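You operate a simulated robot arm through the tools that you are given. There is no shell and no other tool.

Carry out the task below with a simulated robot arm. There is one attempt and no reset: what you move stays moved.

Task
Run the bearing in the checker and feed it the grease that the display asks.
Fine: RUN with the cover closed, open the cover, move the bearing to the grease cup, lid on, FEED; leave it in the cup under the lid.

The check looks at the end state, three seconds after you hand in, the way a careful person would. Anything else that was tipped, shoved, dropped, spilled or broken makes it a failure. A push-on lid holds only when it is set on centred and level and pressed home; a screw cap is set on level and turned clockwise until tight.

Robot
A 7-joint arm with a two-finger parallel gripper, fixed in place. Base frame: the origin is at the foot of the arm, x ahead of it, y to its left, z up; the work surface is at about z = 0.792. Readings come in m, rad, newtons and seconds.
With the tool pointing down near the work surface it reaches from about 0.48 to 0.92 m from the base axis. Its first joint turns from -2.007 to 2.007 rad. Payload 3.91 kg.
The TCP is the grasp point between the finger pads, 0.03 m short of the fingertips. In the tool frame z runs along the fingers and y along their closing line. Largest opening 0.11 m; finger width 0.02, thickness 0.01; the body of the gripper, 0.048 by 0.112 m, starts 0.055 m behind the TCP.
Orientation is that of the tool frame in the base frame, as [roll, pitch, yaw] about the fixed x, y, z axes, in that order (R = Rz(yaw) Ry(pitch) Rx(roll)). With the fingers straight down and closing along the base's y, the tool's x points along the base's -x, its y along +y and its z along -z.

Tools
- The arm moves only by the tool arm_command. Its argument "series" is a list that holds one entry, the list of rows, each a list of 6 numbers: the shift along the tool's x, y, z in m, then the turn, a rotation vector about the tool's x, y, z in rad. In form: [[[tx, ty, tz, ax, ay, az], ...]]. A call has 1 to 20 rows; each row is the pose to reach, as a shift and turn from the pose commanded when the call began, along the tool's axes at that moment. "gripper" is the gripper command, from -1 (shut) to 1 (fully open), values between in proportion, set as the call begins (left out, the last holds). Each row takes 0.2 s and may step no farther than 0.05 m and 0.15 rad from the row before; otherwise, or with a gripper value out of range, the whole call is refused. Where a pose cannot be reached the arm comes as near as it can. A force on the tool above 40 N (or 10 N above the force at the start of the call, whichever is more), or a blocked arm, ends the call early, and 0.2 s more pass. The fingers move at their own pace (about 0.153 m/s each) and stop on an object; they squeeze with about 37 N. The grip force told is the motor's: it shows also when the fingers shut on nothing. Time passes only in rows, and 0.2 s behind the last, so rows that repeat a pose let the fingers close. It gives the time, the measured TCP pose, the force on the tool (base axes), the opening and the grip force at its end, in the units of the frame above (readings bear some noise), with the torque about the TCP (base axes, N m) and any sound that the robot's microphone picked up.
- Cameras (640 x 400 px; columns grow to the right, rows downward): "scene" is fixed at [0.2075, 0.5024, 1.5545]; the picture's right is [-0.89, -0.45, 0.00], its down [-0.27, 0.54, -0.80] and it looks along [0.36, -0.71, -0.60] (base axes); focal length 309 px, centre (320, 200). "wrist" rides on the gripper at [0.072, 0.017, -0.103] in the tool frame; the picture's right is [-0.23, 0.97, 0.00], its down [-0.76, -0.18, -0.62] and it looks along [-0.61, -0.14, 0.78] (tool axes); focal length 222 px, centre (320, 200). There is no depth. A picture from a camera that has moved, and an enlarged one, comes with that camera's place and axes in the base frame and with its lens. The place of the scene camera against the robot may be out by one fixed shift of up to 0.018 m in any direction.
- grab_frame(camera): a new picture of that camera. No time passes.
- slide_trunk(by): slides the trunk up (or, below 0, down) by that many m; the arm rides with it, the base frame stays. It gives what a move gives, with no picture.
- inspect(camera, box): a new picture of the part [left, top, right, bottom] of that camera's present view, enlarged. No time passes.
- hand_in(): hands the job in; it is judged then, once.

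Places have to be worked out from the pictures, the camera data and where the tool is seen. Open the gripper and draw the arm clear of the work before you hand the job in, unless the task says otherwise.

The tools are called after ">>>" by a JSON object that holds its "op" and its "data". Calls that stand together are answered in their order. arm_command: Moves the arm, as the interface text tells. Its arguments: {"type":"object","properties":{"series":{"type":"array"},"gripper":{"type":"number"}},"required":["series"]} The other tools are called the same way: slide_trunk (by) slides the trunk up or down; grab_frame (camera) takes a picture; inspect (camera, box) takes an enlarged picture of a part of a camera's view; hand_in () hands the job in.

At the start:

```text
clock: 0.0
eef_pos: [0.4955, -0.4459, 1.1147]
tool_rot: [3.141, -0.001, -3.142]
contact_force: [0.0, 0.0, 0.2]
torque: [0.01, 0.01, 0.02]
finger_gap: 0.11
grasp_force: 0.1
trunk travel left (down, up): [-0.7, 0.29]
```

scene: 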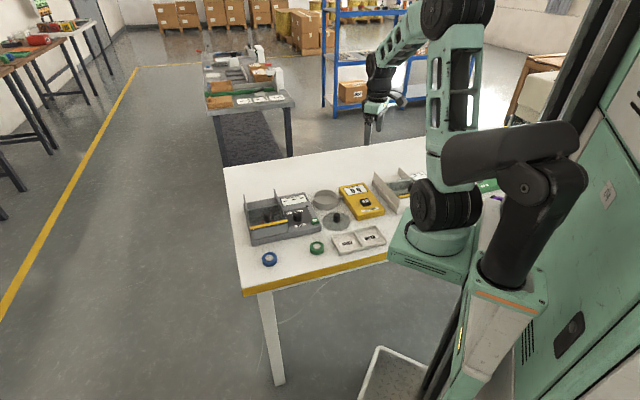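
wrist: 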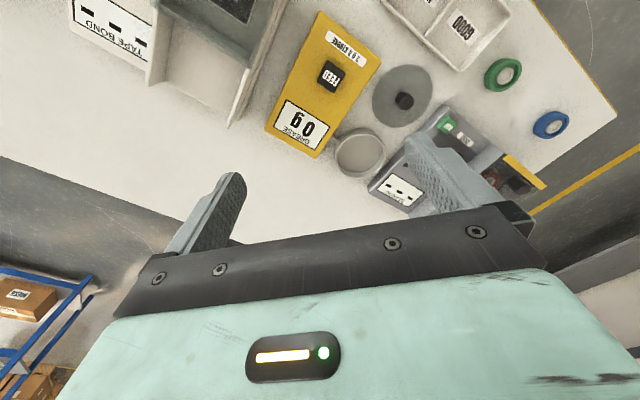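

The pictures show a table with a grey checker, a yellow grease feeder, a cup, a lid with a knob, and a sorting tray. I'll enlarge the scene view to read details first.

>>> {"op": "inspect", "data": {"camera": "scene", "box": [230, 170, 350, 245]}}

>>> {"op": "inspect", "data": {"camera": "scene", "box": [310, 170, 430, 260]}}

>>> {"op": "inspect", "data": {"camera": "wrist", "box": [260, 0, 600, 220]}}

>>> {"op": "inspect", "data": {"camera": "wrist", "box": [60, 0, 300, 150]}}

```text
5.33 times, centred on (290, 208) of scene
camera zoom: at [0.2075, 0.5024, 1.5545], right [-0.89, -0.45, 0.0], down [-0.27, 0.54, -0.8], along [0.36, -0.71, -0.6], focal length 1648 px, centre (480, 160)
```

zoom: 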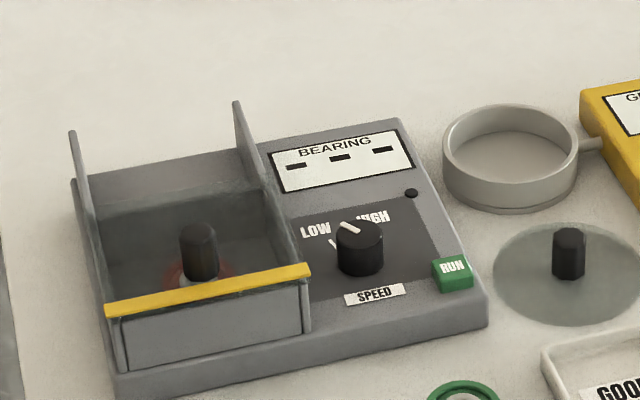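

```text
4.44 times, centred on (370, 215) of scene
camera zoom: at [0.2075, 0.5024, 1.5545], right [-0.89, -0.45, 0.0], down [-0.27, 0.54, -0.8], along [0.36, -0.71, -0.6], focal length 1374 px, centre (98, 133)
```

zoom: 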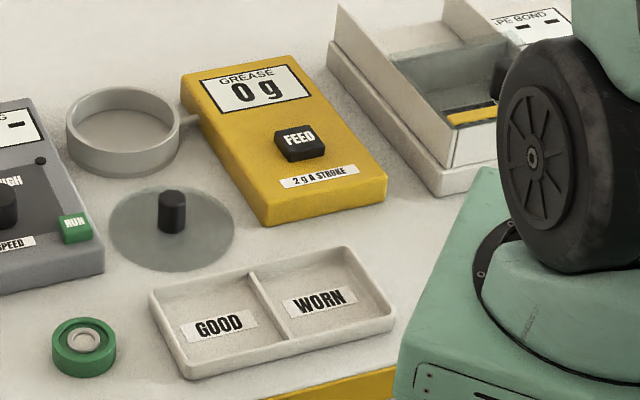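

```text
1.82 times, centred on (430, 110) of wrist
camera zoom: at [0.4236, -0.4303, 1.2183], right [0.23, 0.97, 0.0], down [0.76, -0.18, 0.62], along [0.61, -0.14, -0.78], focal length 404 px, centre (120, 364)
```

zoom: 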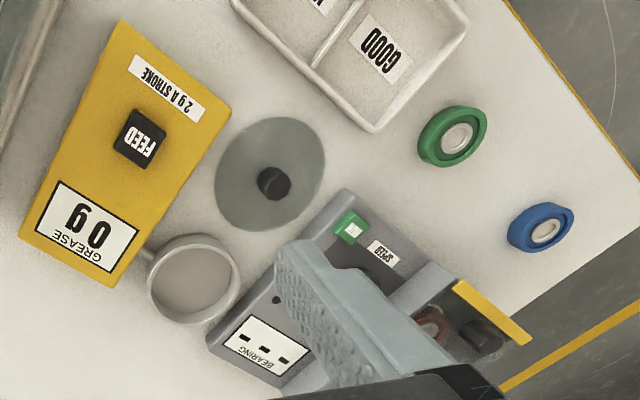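

```text
2.67 times, centred on (180, 75) of wrist
camera zoom: at [0.4236, -0.4303, 1.2183], right [0.23, 0.97, 0.0], down [0.76, -0.18, 0.62], along [0.61, -0.14, -0.78], focal length 592 px, centre (693, 533)
```

zoom: 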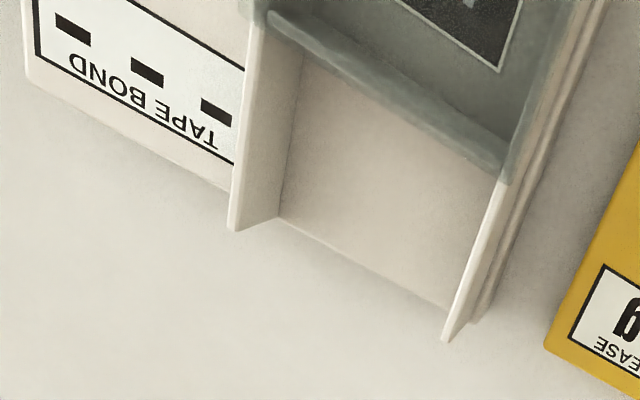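

The checker sits roughly at (0.70, -0.2) with RUN near (0.60, -0.25), cup near (0.645, -0.40), feeder FEED near (0.49, -0.43) and lid near (0.55, -0.32). I'll move the wrist camera to the left, staying high, to see the checker chamber better.

>>> {"op": "arm_command", "data": {"series": [[[0, 0.045, 0, 0, 0, 0], [0, 0.09, 0, 0, 0, 0], [0, 0.135, 0, 0, 0, 0], [0, 0.18, 0, 0, 0, 0], [0, 0.225, 0, 0, 0, 0], [0, 0.27, 0, 0, 0, 0], [0, 0.27, 0, 0, 0, 0]]]}}

>>> {"op": "grab_frame", "data": {"camera": "wrist"}}

```text
clock: 1.6
eef_pos: [0.4978, -0.1761, 1.1151]
tool_rot: [3.14, -0.001, 3.141]
contact_force: [0.5, 0.0, 0.4]
torque: [0.01, 0.0, -0.05]
finger_gap: 0.11
grasp_force: 0.0
trunk travel left (down, up): [-0.7, 0.29]
```

```text
taken
camera wrist: at [0.4254, -0.159, 1.2191], right [0.23, 0.97, 0.0], down [0.76, -0.18, 0.62], along [0.61, -0.14, -0.78], focal length 222 px, centre (320, 200)
```

wrist: 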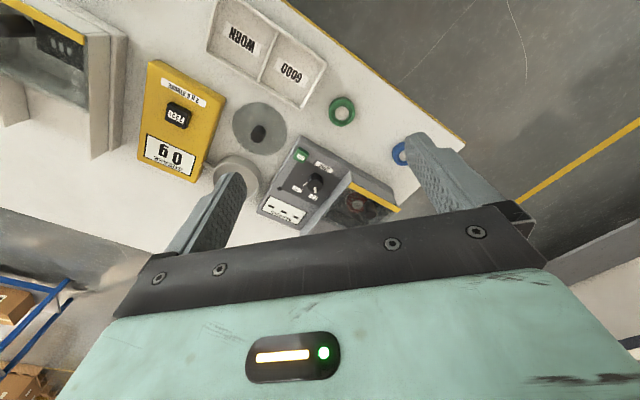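

>>> {"op": "inspect", "data": {"camera": "wrist", "box": [250, 120, 420, 240]}}

>>> {"op": "inspect", "data": {"camera": "wrist", "box": [200, 60, 320, 200]}}

```text
3.33 times, centred on (335, 180) of wrist
camera zoom: at [0.4254, -0.159, 1.2191], right [0.23, 0.97, 0.0], down [0.76, -0.18, 0.62], along [0.61, -0.14, -0.78], focal length 740 px, centre (270, 267)
```

zoom: 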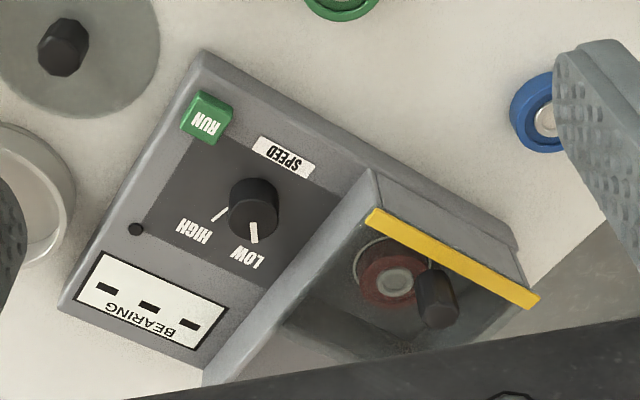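

```text
2.86 times, centred on (260, 130) of wrist
camera zoom: at [0.4254, -0.159, 1.2191], right [0.23, 0.97, 0.0], down [0.76, -0.18, 0.62], along [0.61, -0.14, -0.78], focal length 635 px, centre (491, 400)
```

zoom: 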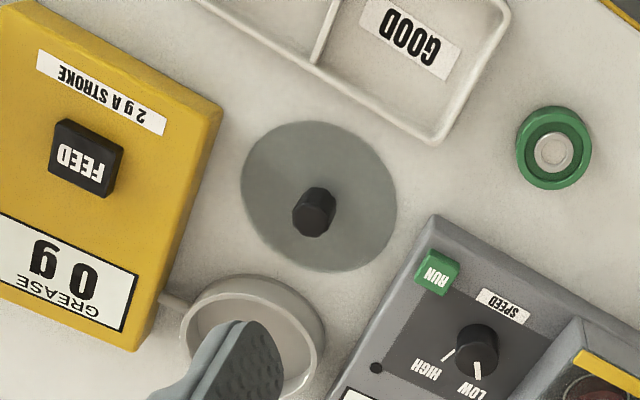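

The checker is turned about 45° in the base frame, and its speed knob points at LOW. Its display shows dashes. I'll bring the wrist camera closer, looking from the operator's front, to make out the cover and its mechanism.

>>> {"op": "arm_command", "data": {"series": [[[-0.02, 0.014, 0.019, 0, 0, 0.131], [-0.04, 0.028, 0.038, 0, 0, 0.262], [-0.06, 0.043, 0.057, 0, 0, 0.393], [-0.08, 0.057, 0.077, 0, 0, 0.524], [-0.1, 0.072, 0.096, 0, 0, 0.655], [-0.122, 0.086, 0.115, 0, 0, 0.785], [-0.122, 0.086, 0.115, 0, 0, 0.785]]]}}

>>> {"op": "grab_frame", "data": {"camera": "wrist"}}

>>> {"op": "grab_frame", "data": {"camera": "scene"}}

```text
clock: 3.2
eef_pos: [0.6173, -0.0912, 1.0005]
tool_rot: [3.14, -0.001, 2.356]
contact_force: [-0.2, 0.0, 0.4]
torque: [0.01, 0.03, -0.02]
finger_gap: 0.1103
grasp_force: 0.0
trunk travel left (down, up): [-0.7, 0.29]
```

```text
taken
camera wrist: at [0.5791, -0.0286, 1.1044], right [0.85, 0.53, 0.0], down [0.41, -0.66, 0.62], along [0.33, -0.53, -0.78], focal length 222 px, centre (320, 200)
```

wrist: 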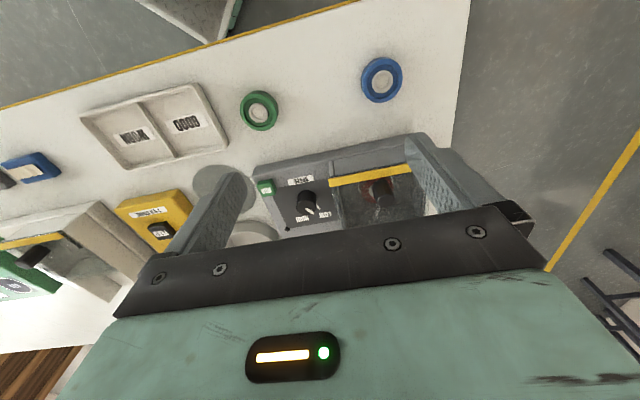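

```text
taken
```

scene: 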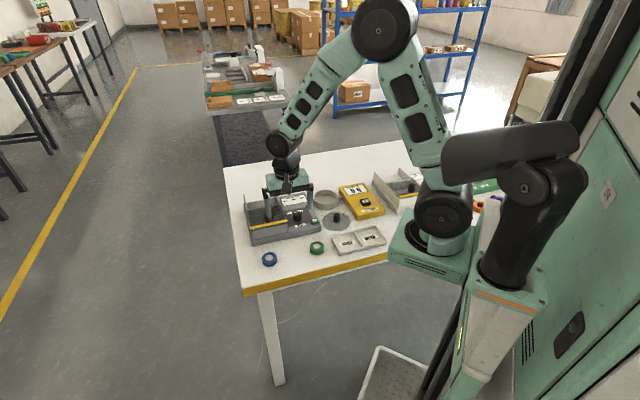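

The chamber is partly hidden by the gripper, so I'll enlarge this view before deciding where to move the camera.

>>> {"op": "inspect", "data": {"camera": "wrist", "box": [240, 130, 480, 260]}}

>>> {"op": "inspect", "data": {"camera": "scene", "box": [235, 175, 345, 250]}}

```text
2.67 times, centred on (360, 195) of wrist
camera zoom: at [0.5791, -0.0286, 1.1044], right [0.85, 0.53, 0.0], down [0.41, -0.66, 0.62], along [0.33, -0.53, -0.78], focal length 592 px, centre (213, 213)
```

zoom: 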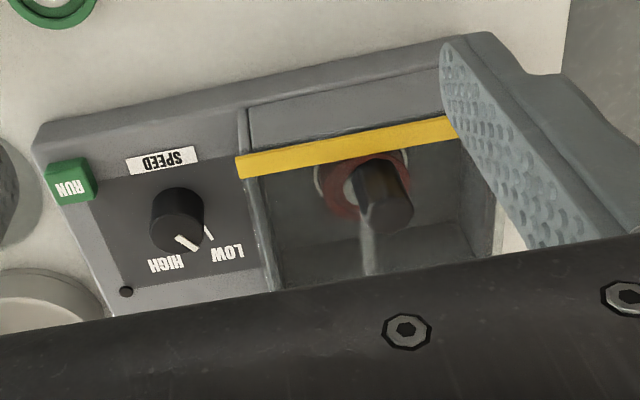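

```text
5.33 times, centred on (290, 212) of scene
camera zoom: at [0.2075, 0.5024, 1.5545], right [-0.89, -0.45, 0.0], down [-0.27, 0.54, -0.8], along [0.36, -0.71, -0.6], focal length 1648 px, centre (480, 133)
```

zoom: 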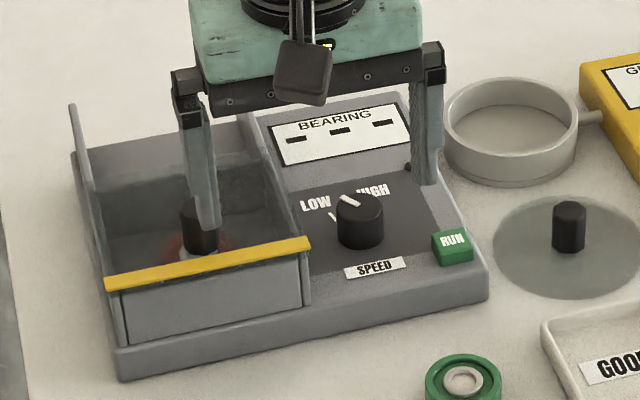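

The knob pointer is ambiguous from this angle; I'll zoom further on the knob and the cover.

>>> {"op": "inspect", "data": {"camera": "wrist", "box": [285, 185, 345, 225]}}

>>> {"op": "inspect", "data": {"camera": "scene", "box": [285, 200, 325, 235]}}

>>> {"op": "inspect", "data": {"camera": "wrist", "box": [330, 150, 430, 220]}}

```text
10.00 times, centred on (315, 205) of wrist
camera zoom: at [0.5791, -0.0286, 1.1044], right [0.85, 0.53, 0.0], down [0.41, -0.66, 0.62], along [0.33, -0.53, -0.78], focal length 2221 px, centre (370, 150)
```

zoom: 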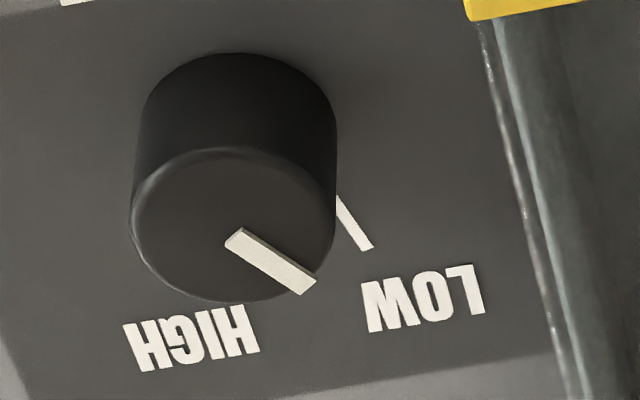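

```text
11.43 times, centred on (305, 218) of scene
camera zoom: at [0.2075, 0.5024, 1.5545], right [-0.89, -0.45, 0.0], down [-0.27, 0.54, -0.8], along [0.36, -0.71, -0.6], focal length 3532 px, centre (491, 0)
```

zoom: 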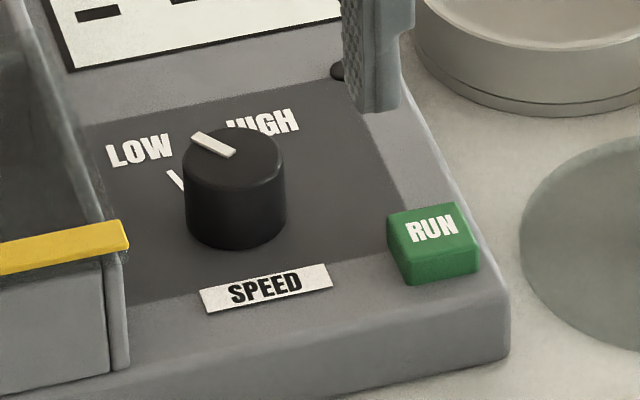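

```text
5.71 times, centred on (380, 185) of wrist
camera zoom: at [0.5791, -0.0286, 1.1044], right [0.85, 0.53, 0.0], down [0.41, -0.66, 0.62], along [0.33, -0.53, -0.78], focal length 1269 px, centre (-23, 286)
```

zoom: 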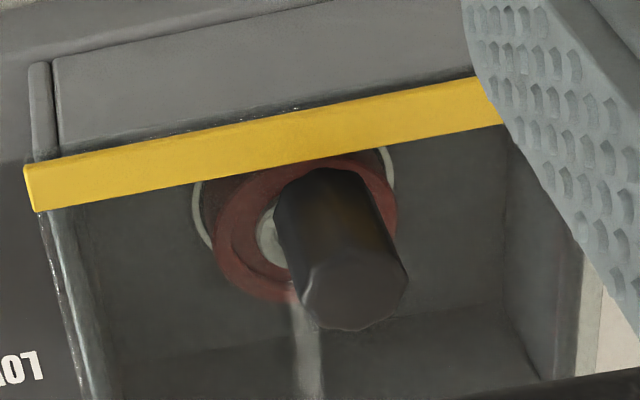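

The pointer is at LOW, and nothing asks for another speed. I'll move the camera forward over the chamber to see it from straight above.

>>> {"op": "arm_command", "data": {"series": [[[-0.045, 0, 0, 0, 0, 0], [-0.09, 0, 0, 0, 0, 0], [-0.13, 0, 0, 0, 0, 0], [-0.13, 0, 0, 0, 0, 0]]]}}

>>> {"op": "grab_frame", "data": {"camera": "wrist"}}

>>> {"op": "inspect", "data": {"camera": "wrist", "box": [220, 30, 480, 200]}}

```text
clock: 4.2
eef_pos: [0.7095, -0.1841, 1.0026]
tool_rot: [3.14, 0.002, 2.355]
contact_force: [-1.0, 0.4, 0.1]
torque: [0.0, 0.02, 0.0]
finger_gap: 0.11
grasp_force: 0.1
trunk travel left (down, up): [-0.7, 0.29]
```

```text
taken
camera wrist: at [0.6716, -0.1218, 1.1049], right [0.85, 0.53, 0.0], down [0.41, -0.66, 0.62], along [0.33, -0.53, -0.78], focal length 222 px, centre (320, 200)
```

wrist: 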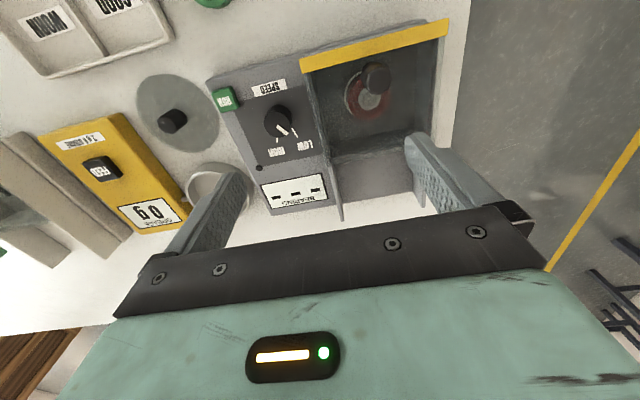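

```text
2.35 times, centred on (350, 115) of wrist
camera zoom: at [0.6716, -0.1218, 1.1049], right [0.85, 0.53, 0.0], down [0.41, -0.66, 0.62], along [0.33, -0.53, -0.78], focal length 523 px, centre (249, 400)
```

zoom: 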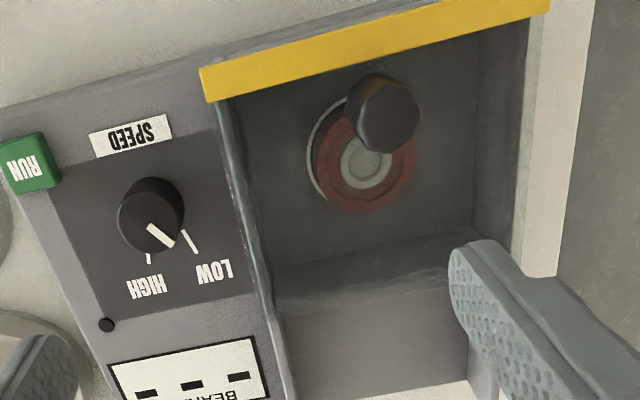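

The cover's front bar is at about z 0.87, its black handle at about (0.735, -0.129, top 0.895), and it seems to slide back between the two walls. First I shut the fingers and move above RUN, estimated at (0.616, -0.243, 0.82).

>>> {"op": "arm_command", "data": {"series": [[[0.008, -0.036, 0, 0, 0, 0], [0.016, -0.072, 0, 0, 0, 0], [0.0244, -0.108, 0, 0, 0, 0], [0.0244, -0.108, 0.04, 0, 0, 0], [0.0244, -0.108, 0.08, 0, 0, 0], [0.0244, -0.108, 0.105, 0, 0, 0], [0.0244, -0.108, 0.105, 0, 0, 0]]], "gripper": -1}}

>>> {"op": "grab_frame", "data": {"camera": "wrist"}}

>>> {"op": "inspect", "data": {"camera": "scene", "box": [265, 170, 345, 230]}}

```text
clock: 5.8
eef_pos: [0.6152, -0.2408, 0.897]
tool_rot: [3.14, -0.001, 2.358]
contact_force: [-0.3, -0.3, -0.8]
torque: [0.01, -0.02, 0.03]
finger_gap: 0.0
grasp_force: 37.0
trunk travel left (down, up): [-0.7, 0.29]
```

```text
taken
camera wrist: at [0.5774, -0.1802, 1.0004], right [0.85, 0.53, 0.0], down [0.41, -0.66, 0.62], along [0.33, -0.53, -0.78], focal length 222 px, centre (320, 200)
```

wrist: 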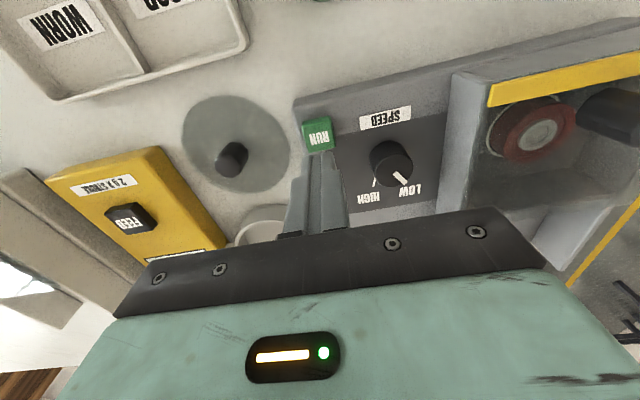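

```text
6.67 times, centred on (305, 200) of scene
camera zoom: at [0.2075, 0.5024, 1.5545], right [-0.89, -0.45, 0.0], down [-0.27, 0.54, -0.8], along [0.36, -0.71, -0.6], focal length 2060 px, centre (420, 200)
```

zoom: 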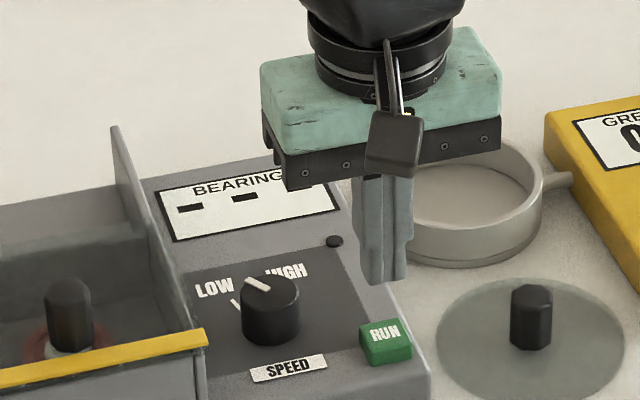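

RUN lies almost directly below the shut fingertips, maybe 3 mm toward -y. I'll correct and go down gently to just about contact height.

>>> {"op": "arm_command", "data": {"series": [[[-0.002, -0.002, 0.02, 0, 0, 0], [-0.002, -0.002, 0.036, 0, 0, 0], [-0.002, -0.002, 0.041, 0, 0, 0], [-0.002, -0.002, 0.044, 0, 0, 0], [-0.002, -0.002, 0.047, 0, 0, 0]]]}}

>>> {"op": "inspect", "data": {"camera": "scene", "box": [265, 170, 345, 230]}}

```text
clock: 7.0
eef_pos: [0.6158, -0.2446, 0.8499]
tool_rot: [3.139, 0.003, 2.356]
contact_force: [-4.2, -2.7, 33.7]
torque: [-0.04, 0.19, -0.06]
finger_gap: 0.0
grasp_force: 37.1
trunk travel left (down, up): [-0.7, 0.29]
heard: click
```

```text
6.67 times, centred on (305, 200) of scene
camera zoom: at [0.2075, 0.5024, 1.5545], right [-0.89, -0.45, 0.0], down [-0.27, 0.54, -0.8], along [0.36, -0.71, -0.6], focal length 2060 px, centre (420, 200)
```

zoom: 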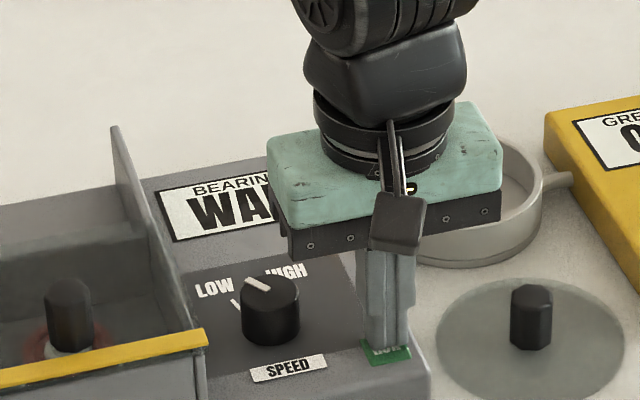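

A click was heard and the display changed to what looks like "WAIT". I'll lift off the button and let the run go on.

>>> {"op": "arm_command", "data": {"series": [[[0, 0, -0.03, 0, 0, 0], [0, 0, -0.07, 0, 0, 0], [0, 0, -0.11, 0, 0, 0], [0.03, -0.03, -0.15, 0, 0, 0], [0.03, -0.03, -0.15, 0, 0, 0]]]}}

>>> {"op": "inspect", "data": {"camera": "scene", "box": [235, 170, 345, 250]}}

>>> {"op": "grab_frame", "data": {"camera": "wrist"}}

```text
refused: row 4 steps farther than a row can; nothing moved
```

```text
5.00 times, centred on (290, 210) of scene
camera zoom: at [0.2075, 0.5024, 1.5545], right [-0.89, -0.45, 0.0], down [-0.27, 0.54, -0.8], along [0.36, -0.71, -0.6], focal length 1545 px, centre (470, 150)
```

zoom: 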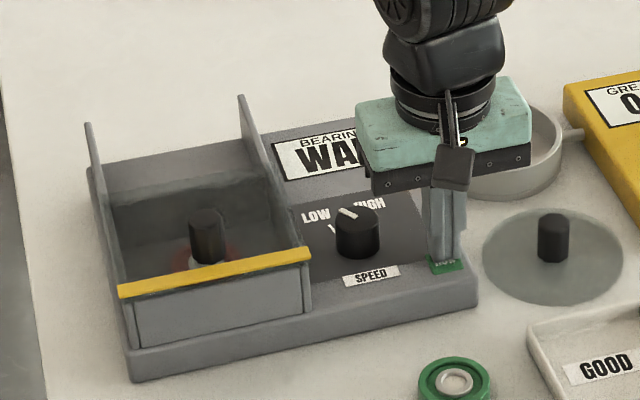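

```text
taken
camera wrist: at [0.5772, -0.1823, 0.9539], right [0.85, 0.53, 0.0], down [0.41, -0.66, 0.63], along [0.33, -0.53, -0.78], focal length 222 px, centre (320, 200)
```

wrist: 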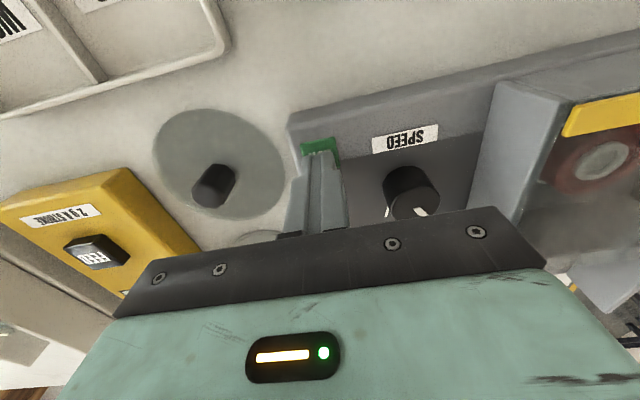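

That call was refused for a step that was too long, so nothing moved and the fingers still rest on RUN. I'll lift straight up in smaller steps.

>>> {"op": "arm_command", "data": {"series": [[[0, 0, -0.03, 0, 0, 0], [0, 0, -0.07, 0, 0, 0], [0, 0, -0.11, 0, 0, 0], [0, 0, -0.15, 0, 0, 0], [0, 0, -0.15, 0, 0, 0]]]}}

>>> {"op": "inspect", "data": {"camera": "scene", "box": [235, 170, 345, 250]}}

>>> {"op": "grab_frame", "data": {"camera": "wrist"}}

```text
clock: 8.2
eef_pos: [0.6162, -0.2425, 0.9986]
tool_rot: [3.139, -0.001, 2.356]
contact_force: [0.4, 0.1, -0.4]
torque: [-0.01, 0.0, 0.01]
finger_gap: 0.0
grasp_force: 37.3
trunk travel left (down, up): [-0.7, 0.29]
```

```text
5.00 times, centred on (290, 210) of scene
camera zoom: at [0.2075, 0.5024, 1.5545], right [-0.89, -0.45, 0.0], down [-0.27, 0.54, -0.8], along [0.36, -0.71, -0.6], focal length 1545 px, centre (470, 150)
```

zoom: 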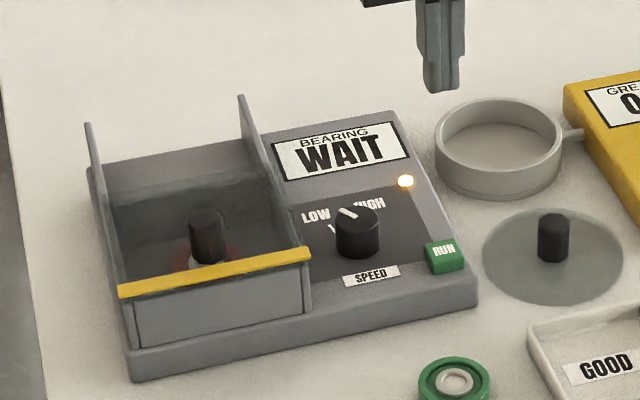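

```text
taken
camera wrist: at [0.5777, -0.1811, 1.1015], right [0.85, 0.53, 0.0], down [0.41, -0.66, 0.62], along [0.33, -0.53, -0.78], focal length 222 px, centre (320, 200)
```

wrist: 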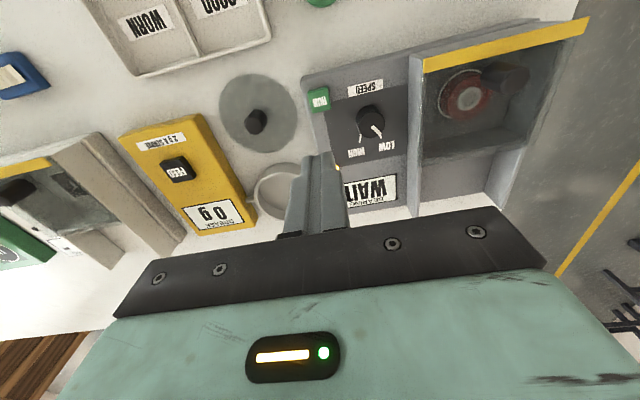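

The checker shows WAIT with an amber lamp, so the run is in progress. While waiting I move the camera above the chamber for a better look at the cover.

>>> {"op": "arm_command", "data": {"series": [[[-0.03, 0.033, -0.01, 0, 0, 0], [-0.06, 0.066, -0.02, 0, 0, 0], [-0.09, 0.099, -0.03, 0, 0, 0], [-0.104, 0.114, -0.03, 0, 0, 0], [-0.104, 0.114, -0.03, 0, 0, 0], [-0.104, 0.114, -0.03, 0, 0, 0]]], "gripper": 1}}

>>> {"op": "grab_frame", "data": {"camera": "wrist"}}

>>> {"op": "inspect", "data": {"camera": "wrist", "box": [230, 0, 470, 160]}}

>>> {"op": "inspect", "data": {"camera": "scene", "box": [235, 170, 345, 250]}}

```text
clock: 9.6
eef_pos: [0.7684, -0.2336, 1.0282]
tool_rot: [3.139, -0.001, 2.355]
contact_force: [-0.3, 0.3, -1.1]
torque: [-0.01, 0.02, -0.01]
finger_gap: 0.1102
grasp_force: 0.0
trunk travel left (down, up): [-0.7, 0.29]
```

```text
taken
camera wrist: at [0.73, -0.1726, 1.1319], right [0.85, 0.53, 0.0], down [0.41, -0.66, 0.62], along [0.33, -0.53, -0.78], focal length 222 px, centre (320, 200)
```

wrist: 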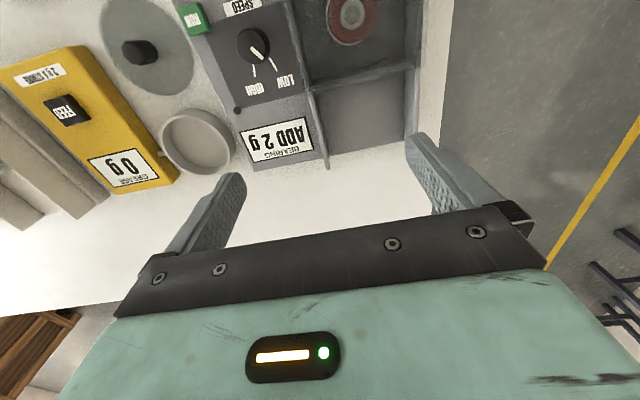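

```text
2.50 times, centred on (350, 80) of wrist
camera zoom: at [0.73, -0.1726, 1.1319], right [0.85, 0.53, 0.0], down [0.41, -0.66, 0.62], along [0.33, -0.53, -0.78], focal length 555 px, centre (245, 500)
```

zoom: 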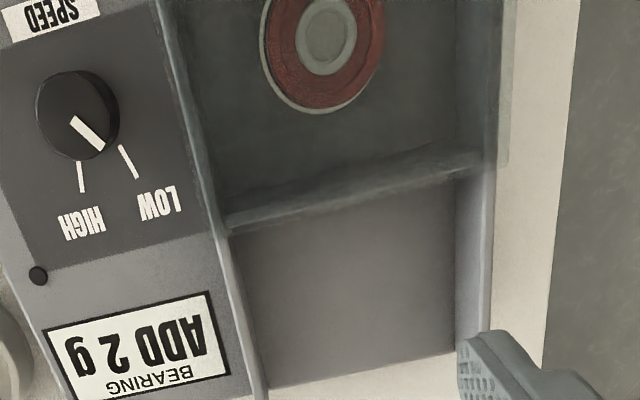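

```text
5.00 times, centred on (290, 210) of scene
camera zoom: at [0.2075, 0.5024, 1.5545], right [-0.89, -0.45, 0.0], down [-0.27, 0.54, -0.8], along [0.36, -0.71, -0.6], focal length 1545 px, centre (470, 150)
```

zoom: 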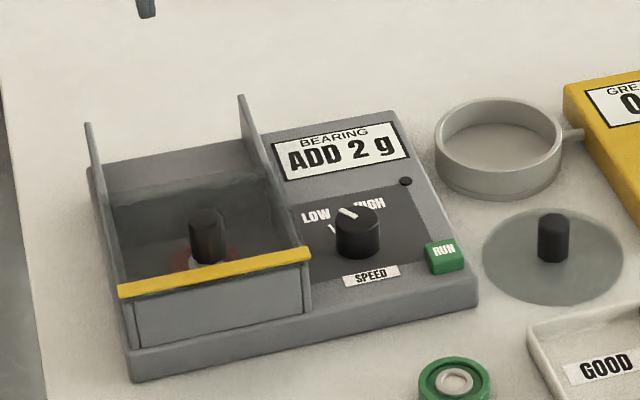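

The display now reads ADD 2 g, and the feeder gives 2 g a stroke, so one FEED press is needed. I'll confirm the digit with a zoom and move above the cover handle at about (0.736, -0.129) with the fingers half open.

>>> {"op": "inspect", "data": {"camera": "scene", "box": [285, 190, 325, 215]}}

>>> {"op": "arm_command", "data": {"series": [[[0.032, 0.017, 0, 0, 0, 0], [0.064, 0.034, 0, 0, 0, 0], [0.097, 0.051, 0, 0, 0, 0], [0.097, 0.051, 0.035, 0, 0, 0], [0.097, 0.051, 0.068, 0, 0, 0], [0.097, 0.051, 0.068, 0, 0, 0]]], "gripper": 0.09}}

>>> {"op": "grab_frame", "data": {"camera": "wrist"}}

>>> {"op": "inspect", "data": {"camera": "scene", "box": [235, 160, 345, 240]}}

```text
16.00 times, centred on (305, 202) of scene
camera zoom: at [0.2075, 0.5024, 1.5545], right [-0.89, -0.45, 0.0], down [-0.27, 0.54, -0.8], along [0.36, -0.71, -0.6], focal length 4945 px, centre (560, 160)
```

zoom: 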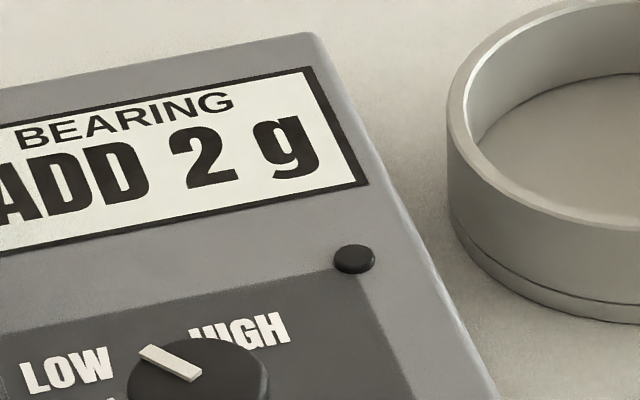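

```text
clock: 11.0
eef_pos: [0.736, -0.1332, 0.9604]
tool_rot: [3.14, 0.001, 2.359]
contact_force: [-0.6, -0.4, -0.3]
torque: [-0.04, -0.01, 0.01]
finger_gap: 0.0602
grasp_force: 0.1
trunk travel left (down, up): [-0.7, 0.29]
```

```text
taken
camera wrist: at [0.6966, -0.071, 1.0639], right [0.85, 0.53, 0.0], down [0.41, -0.66, 0.62], along [0.33, -0.53, -0.78], focal length 222 px, centre (320, 200)
```

wrist: 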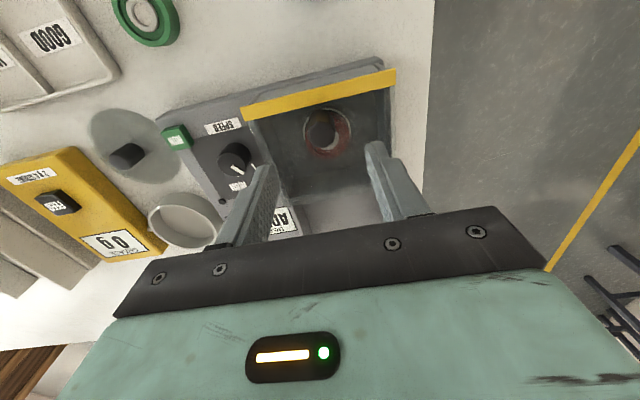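

```text
5.00 times, centred on (290, 200) of scene
camera zoom: at [0.2075, 0.5024, 1.5545], right [-0.89, -0.45, 0.0], down [-0.27, 0.54, -0.8], along [0.36, -0.71, -0.6], focal length 1545 px, centre (470, 200)
```

zoom: 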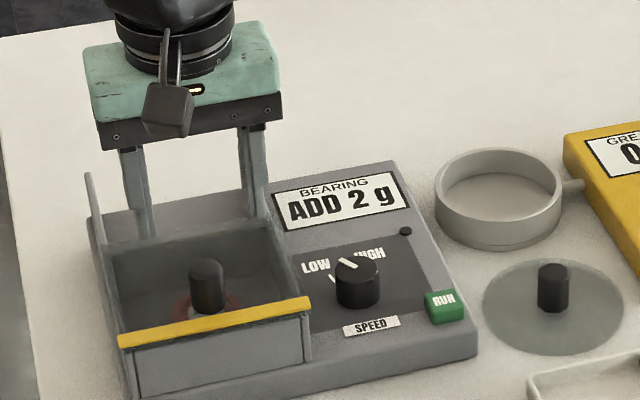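

The fingers straddle the handle's line at about 0.96 height. I'll zoom in to check alignment before going down.

>>> {"op": "inspect", "data": {"camera": "wrist", "box": [230, 60, 430, 200]}}

```text
2.86 times, centred on (330, 130) of wrist
camera zoom: at [0.6966, -0.071, 1.0639], right [0.85, 0.53, 0.0], down [0.41, -0.66, 0.62], along [0.33, -0.53, -0.78], focal length 635 px, centre (291, 400)
```

zoom: 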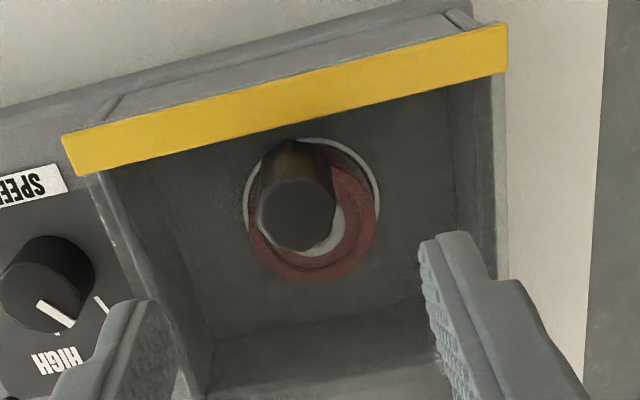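

The handle is at (0.735, -0.129) and the cover slides along the tool's -x exactly at 45°. I'll go down so the tips end about 8 mm above the cover and then shut on the handle.

>>> {"op": "arm_command", "data": {"series": [[[0.0035, 0.002, 0.02, 0, 0, 0], [0.0035, 0.002, 0.04, 0, 0, 0], [0.0035, 0.002, 0.053, 0, 0, 0], [0.0035, 0.002, 0.053, 0, 0, 0]]]}}

>>> {"op": "arm_command", "data": {"series": [[[0, 0, 0, 0, 0, 0], [0, 0, 0, 0, 0, 0], [0, 0, 0, 0, 0, 0]]], "gripper": -1}}

>>> {"op": "inspect", "data": {"camera": "scene", "box": [235, 160, 345, 240]}}

```text
clock: 12.0
eef_pos: [0.736, -0.1296, 0.9092]
tool_rot: [3.14, 0.0, 2.355]
contact_force: [0.3, 0.5, -0.1]
torque: [-0.01, 0.03, 0.01]
finger_gap: 0.0598
grasp_force: 0.0
trunk travel left (down, up): [-0.7, 0.29]
```

```text
clock: 12.8
eef_pos: [0.736, -0.1298, 0.9087]
tool_rot: [3.14, 0.002, 2.357]
contact_force: [0.8, -0.6, -2.0]
torque: [-0.47, 0.29, 0.01]
finger_gap: 0.0213
grasp_force: 45.0
trunk travel left (down, up): [-0.7, 0.29]
```

```text
5.00 times, centred on (290, 200) of scene
camera zoom: at [0.2075, 0.5024, 1.5545], right [-0.89, -0.45, 0.0], down [-0.27, 0.54, -0.8], along [0.36, -0.71, -0.6], focal length 1545 px, centre (470, 200)
```

zoom: 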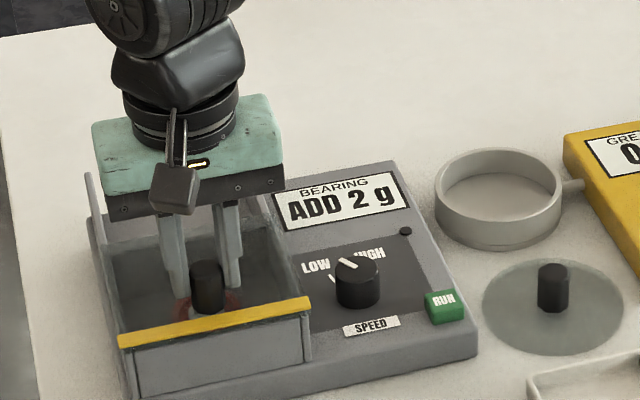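

The fingers hold the handle at a 21 mm gap. I now drag it gently backwards (tool -x) by 4 cm to test that the cover slides.

>>> {"op": "arm_command", "data": {"series": [[[-0.008, 0, 0, 0, 0, 0], [-0.016, 0, 0, 0, 0, 0], [-0.024, 0, 0, 0, 0, 0], [-0.032, 0, 0, 0, 0, 0], [-0.04, 0, 0, 0, 0, 0]]]}}

>>> {"op": "inspect", "data": {"camera": "scene", "box": [235, 160, 345, 240]}}

```text
clock: 14.0
eef_pos: [0.7644, -0.1589, 0.9094]
tool_rot: [3.141, 0.0, 2.356]
contact_force: [-9.1, -9.4, 14.1]
torque: [0.04, 1.29, 0.02]
finger_gap: 0.0215
grasp_force: 45.6
trunk travel left (down, up): [-0.7, 0.29]
```

```text
5.00 times, centred on (290, 200) of scene
camera zoom: at [0.2075, 0.5024, 1.5545], right [-0.89, -0.45, 0.0], down [-0.27, 0.54, -0.8], along [0.36, -0.71, -0.6], focal length 1545 px, centre (470, 200)
```

zoom: 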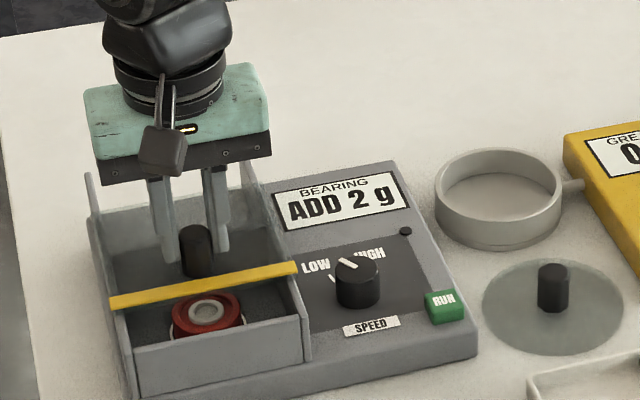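

The cover slides and the red bearing is coming free; a side load of about 13 N shows up, so I ease 2 mm toward tool -y while I drag it another 4.5 cm.

>>> {"op": "arm_command", "data": {"series": [[[-0.006, -0.001, -0.0005, 0, 0, 0], [-0.014, -0.002, -0.001, 0, 0, 0], [-0.022, -0.002, -0.001, 0, 0, 0], [-0.03, -0.002, -0.001, 0, 0, 0], [-0.038, -0.002, -0.001, 0, 0, 0], [-0.045, -0.002, -0.001, 0, 0, 0]]]}}

>>> {"op": "inspect", "data": {"camera": "scene", "box": [235, 160, 345, 240]}}

```text
clock: 15.4
eef_pos: [0.7954, -0.1896, 0.9093]
tool_rot: [3.141, 0.001, 2.356]
contact_force: [-4.4, -5.1, -6.9]
torque: [-1.26, -0.35, 0.0]
finger_gap: 0.0215
grasp_force: 45.2
trunk travel left (down, up): [-0.7, 0.29]
```

```text
5.00 times, centred on (290, 200) of scene
camera zoom: at [0.2075, 0.5024, 1.5545], right [-0.89, -0.45, 0.0], down [-0.27, 0.54, -0.8], along [0.36, -0.71, -0.6], focal length 1545 px, centre (470, 200)
```

zoom: 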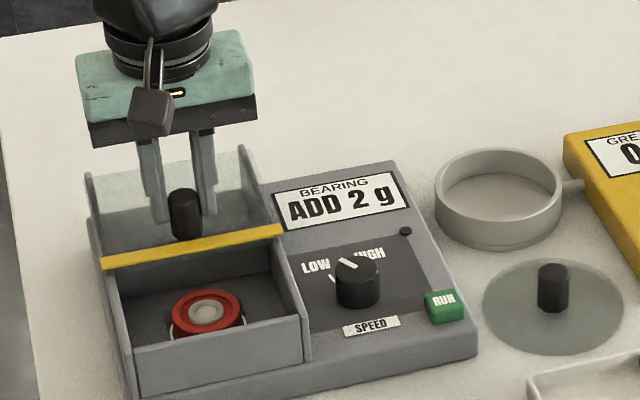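

The cover has moved 8.4 cm and the bearing is in the open. I'll try one more centimetre gently to see whether the stop is reached.

>>> {"op": "arm_command", "data": {"series": [[[-0.004, 0, 0, 0, 0, 0], [-0.008, 0, 0, 0, 0, 0], [-0.012, 0, 0, 0, 0, 0]]]}}

>>> {"op": "inspect", "data": {"camera": "scene", "box": [235, 160, 345, 240]}}

```text
clock: 16.2
eef_pos: [0.8034, -0.1983, 0.9089]
tool_rot: [3.139, 0.0, 2.357]
contact_force: [-3.0, -1.9, -0.2]
torque: [0.46, 1.33, 0.0]
finger_gap: 0.0214
grasp_force: 45.1
trunk travel left (down, up): [-0.7, 0.29]
```

```text
5.00 times, centred on (290, 200) of scene
camera zoom: at [0.2075, 0.5024, 1.5545], right [-0.89, -0.45, 0.0], down [-0.27, 0.54, -0.8], along [0.36, -0.71, -0.6], focal length 1545 px, centre (470, 200)
```

zoom: 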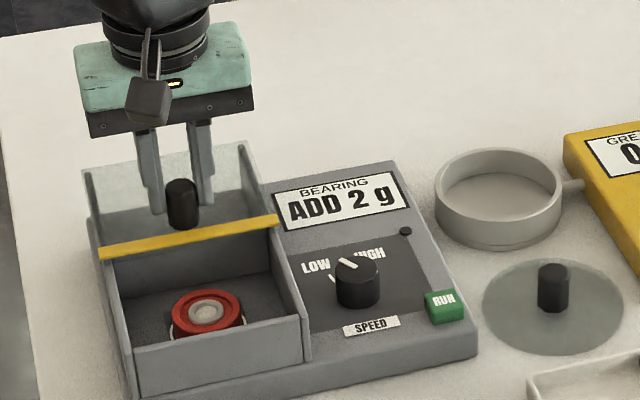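

The cover is open about 9.6 cm, well clear of the bearing, so I stop here. I release the handle and lift straight up.

>>> {"op": "arm_command", "data": {"series": [[[0, 0, 0, 0, 0, 0], [0, 0, 0, 0, 0, 0]]], "gripper": 0.09}}

>>> {"op": "arm_command", "data": {"series": [[[0, 0, -0.02, 0, 0, 0], [0, 0, -0.05, 0, 0, 0], [0, 0, -0.09, 0, 0, 0], [0, 0, -0.13, 0, 0, 0], [0, 0, -0.13, 0, 0, 0]]]}}

>>> {"op": "grab_frame", "data": {"camera": "wrist"}}

>>> {"op": "inspect", "data": {"camera": "wrist", "box": [220, 0, 480, 170]}}

```text
clock: 16.8
eef_pos: [0.8044, -0.1993, 0.9091]
tool_rot: [3.14, 0.0, 2.354]
contact_force: [-0.3, -0.6, 0.1]
torque: [-0.02, -0.02, 0.0]
finger_gap: 0.0601
grasp_force: 0.1
trunk travel left (down, up): [-0.7, 0.29]
```

```text
clock: 18.0
eef_pos: [0.8031, -0.2009, 1.0381]
tool_rot: [3.141, 0.0, 2.357]
contact_force: [0.6, 0.7, 0.4]
torque: [-0.03, 0.01, 0.03]
finger_gap: 0.06
grasp_force: 0.1
trunk travel left (down, up): [-0.7, 0.29]
```

```text
taken
camera wrist: at [0.766, -0.1382, 1.1423], right [0.85, 0.53, 0.0], down [0.41, -0.66, 0.62], along [0.33, -0.53, -0.78], focal length 222 px, centre (320, 200)
```

wrist: 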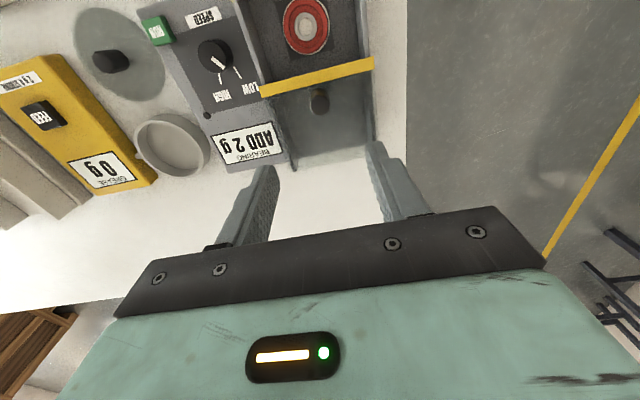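

```text
2.35 times, centred on (350, 85) of wrist
camera zoom: at [0.766, -0.1382, 1.1423], right [0.85, 0.53, 0.0], down [0.41, -0.66, 0.62], along [0.33, -0.53, -0.78], focal length 523 px, centre (249, 471)
```

zoom: 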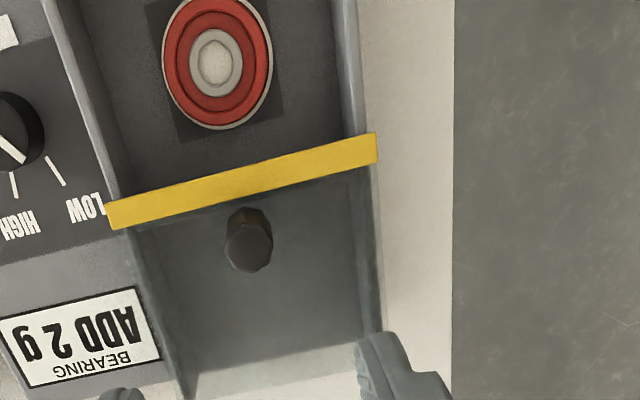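

The cover stays open and the bearing is fully exposed at about (0.7555, -0.150). I move above it with the fingers opened to about 7 cm and look again.

>>> {"op": "arm_command", "data": {"series": [[[0.024, 0.001, 0, 0, 0, 0], [0.048, 0.002, 0, 0, 0, 0], [0.07, 0.0023, 0, 0, 0, 0], [0.07, 0.0023, 0.04, 0, 0, 0], [0.07, 0.0023, 0.078, 0, 0, 0], [0.07, 0.0023, 0.078, 0, 0, 0]]], "gripper": 0.27}}

>>> {"op": "inspect", "data": {"camera": "wrist", "box": [220, 40, 440, 200]}}

>>> {"op": "inspect", "data": {"camera": "scene", "box": [240, 180, 310, 240]}}

```text
clock: 19.4
eef_pos: [0.7568, -0.1476, 0.9596]
tool_rot: [3.138, 0.0, 2.357]
contact_force: [0.9, 0.4, -0.5]
torque: [-0.01, -0.02, 0.04]
finger_gap: 0.0702
grasp_force: 0.2
trunk travel left (down, up): [-0.7, 0.29]
```

```text
2.50 times, centred on (330, 120) of wrist
camera zoom: at [0.7183, -0.0852, 1.0635], right [0.85, 0.53, 0.0], down [0.41, -0.66, 0.62], along [0.33, -0.53, -0.78], focal length 555 px, centre (295, 400)
```

zoom: 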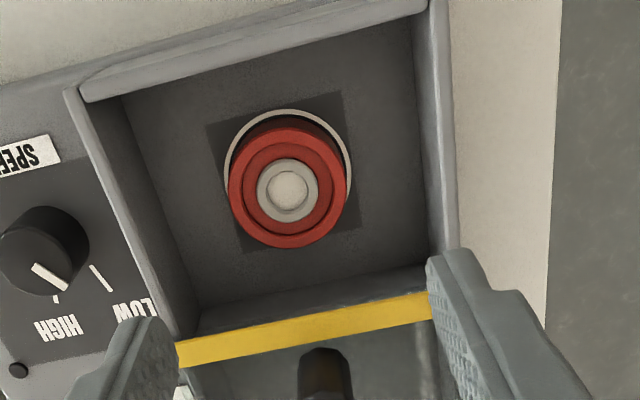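

```text
6.67 times, centred on (275, 210) of scene
camera zoom: at [0.2075, 0.5024, 1.5545], right [-0.89, -0.45, 0.0], down [-0.27, 0.54, -0.8], along [0.36, -0.71, -0.6], focal length 2060 px, centre (620, 133)
```

zoom: 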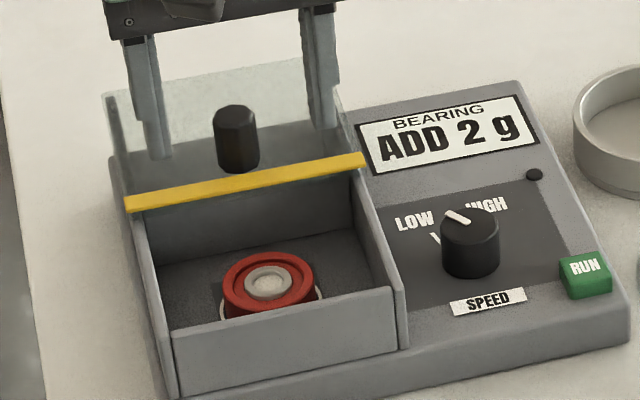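

The bearing's top is at about z 0.835 and its seat at about 0.81, centred at (0.756, -0.149). I go straight down to TCP 0.848, leaving the fingertips a few mm above the seat.

>>> {"op": "arm_command", "data": {"series": [[[0, -0.0018, 0.03, 0, 0, 0], [0, -0.0018, 0.06, 0, 0, 0], [0, -0.0018, 0.085, 0, 0, 0], [0, -0.0018, 0.1, 0, 0, 0], [0, -0.0018, 0.111, 0, 0, 0], [0, -0.0018, 0.111, 0, 0, 0]]]}}

>>> {"op": "inspect", "data": {"camera": "scene", "box": [240, 180, 310, 240]}}

>>> {"op": "inspect", "data": {"camera": "wrist", "box": [200, 60, 460, 240]}}

```text
clock: 20.8
eef_pos: [0.7544, -0.1483, 0.85]
tool_rot: [3.141, 0.001, 2.358]
contact_force: [-0.4, 0.4, 4.1]
torque: [-0.09, 0.16, -0.07]
finger_gap: 0.0702
grasp_force: 0.8
trunk travel left (down, up): [-0.7, 0.29]
```

```text
6.67 times, centred on (275, 210) of scene
camera zoom: at [0.2075, 0.5024, 1.5545], right [-0.89, -0.45, 0.0], down [-0.27, 0.54, -0.8], along [0.36, -0.71, -0.6], focal length 2060 px, centre (620, 133)
```

zoom: 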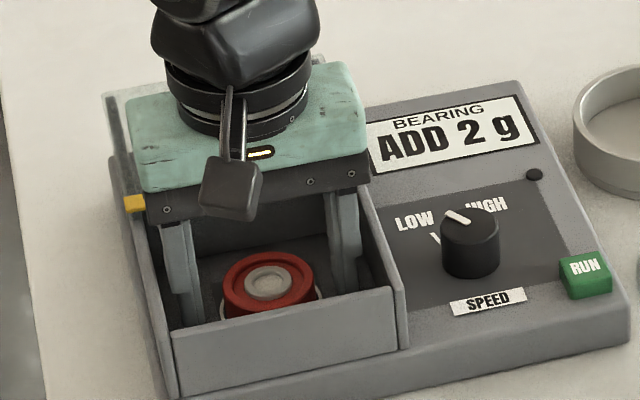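

```text
2.22 times, centred on (330, 150) of wrist
camera zoom: at [0.716, -0.0866, 0.9533], right [0.85, 0.53, 0.0], down [0.41, -0.66, 0.62], along [0.33, -0.53, -0.78], focal length 494 px, centre (298, 311)
```

zoom: 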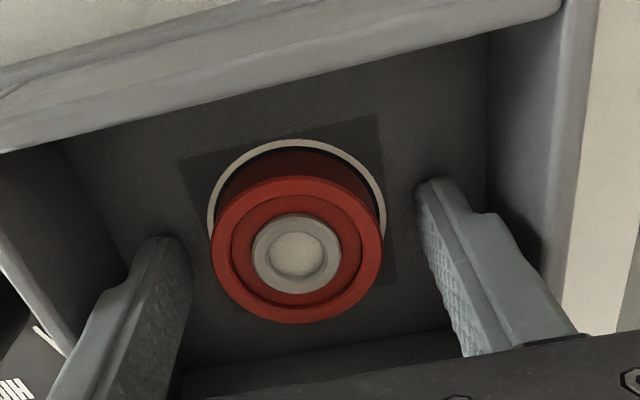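

The fingertips just touch the chamber floor (about 4 N), and the bearing is centred between them. I raise by 3 mm and shut the fingers on the bearing.

>>> {"op": "arm_command", "data": {"series": [[[0, 0, -0.001, 0, 0, 0], [0, 0, -0.001, 0, 0, 0]]]}}

>>> {"op": "arm_command", "data": {"series": [[[0, 0, -0.001, 0, 0, 0], [0, 0, -0.001, 0, 0, 0], [0, 0, -0.001, 0, 0, 0]]], "gripper": -1}}

>>> {"op": "inspect", "data": {"camera": "wrist", "box": [200, 60, 460, 240]}}

```text
clock: 21.4
eef_pos: [0.7525, -0.1491, 0.8499]
tool_rot: [3.14, 0.001, 2.355]
contact_force: [0.0, 0.6, -0.6]
torque: [0.0, -0.01, 0.01]
finger_gap: 0.0698
grasp_force: 0.0
trunk travel left (down, up): [-0.7, 0.29]
```

```text
clock: 22.2
eef_pos: [0.7546, -0.1489, 0.8514]
tool_rot: [3.141, 0.0, 2.357]
contact_force: [-0.1, -0.4, 0.2]
torque: [0.02, -0.02, -0.01]
finger_gap: 0.0467
grasp_force: 37.3
trunk travel left (down, up): [-0.7, 0.29]
```

```text
2.22 times, centred on (330, 150) of wrist
camera zoom: at [0.7156, -0.086, 0.9549], right [0.85, 0.53, 0.0], down [0.41, -0.66, 0.62], along [0.33, -0.53, -0.78], focal length 494 px, centre (298, 311)
```

zoom: 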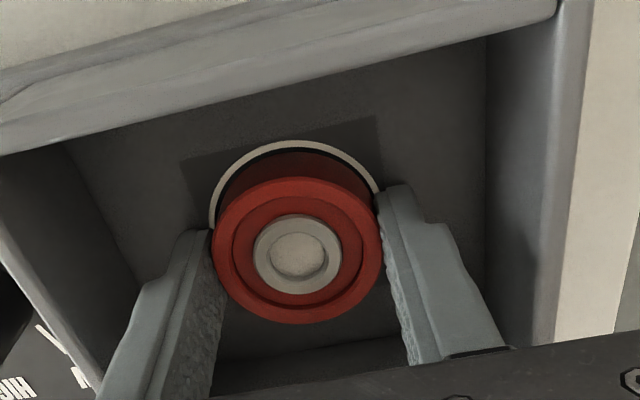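

The bearing is gripped at 46.7 mm. I lift it straight up slowly, 10 cm, and check the grip.

>>> {"op": "arm_command", "data": {"series": [[[0, 0, -0.01, 0, 0, 0], [0, 0, -0.025, 0, 0, 0], [0, 0, -0.05, 0, 0, 0], [0, 0, -0.08, 0, 0, 0], [0, 0, -0.11, 0, 0, 0], [0, 0, -0.13, 0, 0, 0], [0, 0, -0.13, 0, 0, 0]]]}}

>>> {"op": "grab_frame", "data": {"camera": "wrist"}}

>>> {"op": "inspect", "data": {"camera": "scene", "box": [235, 140, 365, 240]}}

```text
clock: 23.8
eef_pos: [0.7538, -0.1499, 0.9818]
tool_rot: [3.141, 0.0, 2.358]
contact_force: [-0.2, -0.4, 0.0]
torque: [0.02, 0.01, -0.01]
finger_gap: 0.0
grasp_force: 37.2
trunk travel left (down, up): [-0.7, 0.29]
```

```text
taken
camera wrist: at [0.7152, -0.0878, 1.0847], right [0.85, 0.53, 0.0], down [0.41, -0.66, 0.62], along [0.33, -0.53, -0.78], focal length 222 px, centre (320, 200)
```

wrist: 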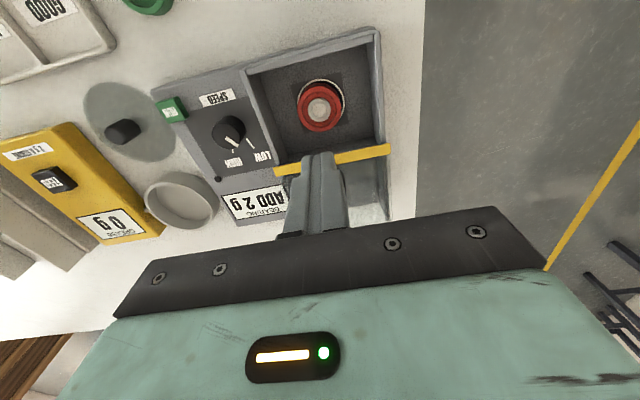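

```text
4.00 times, centred on (300, 190) of scene
camera zoom: at [0.2075, 0.5024, 1.5545], right [-0.89, -0.45, 0.0], down [-0.27, 0.54, -0.8], along [0.36, -0.71, -0.6], focal length 1236 px, centre (400, 240)
```

zoom: 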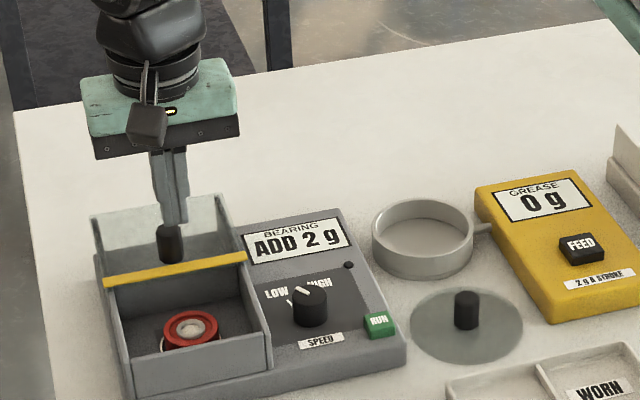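

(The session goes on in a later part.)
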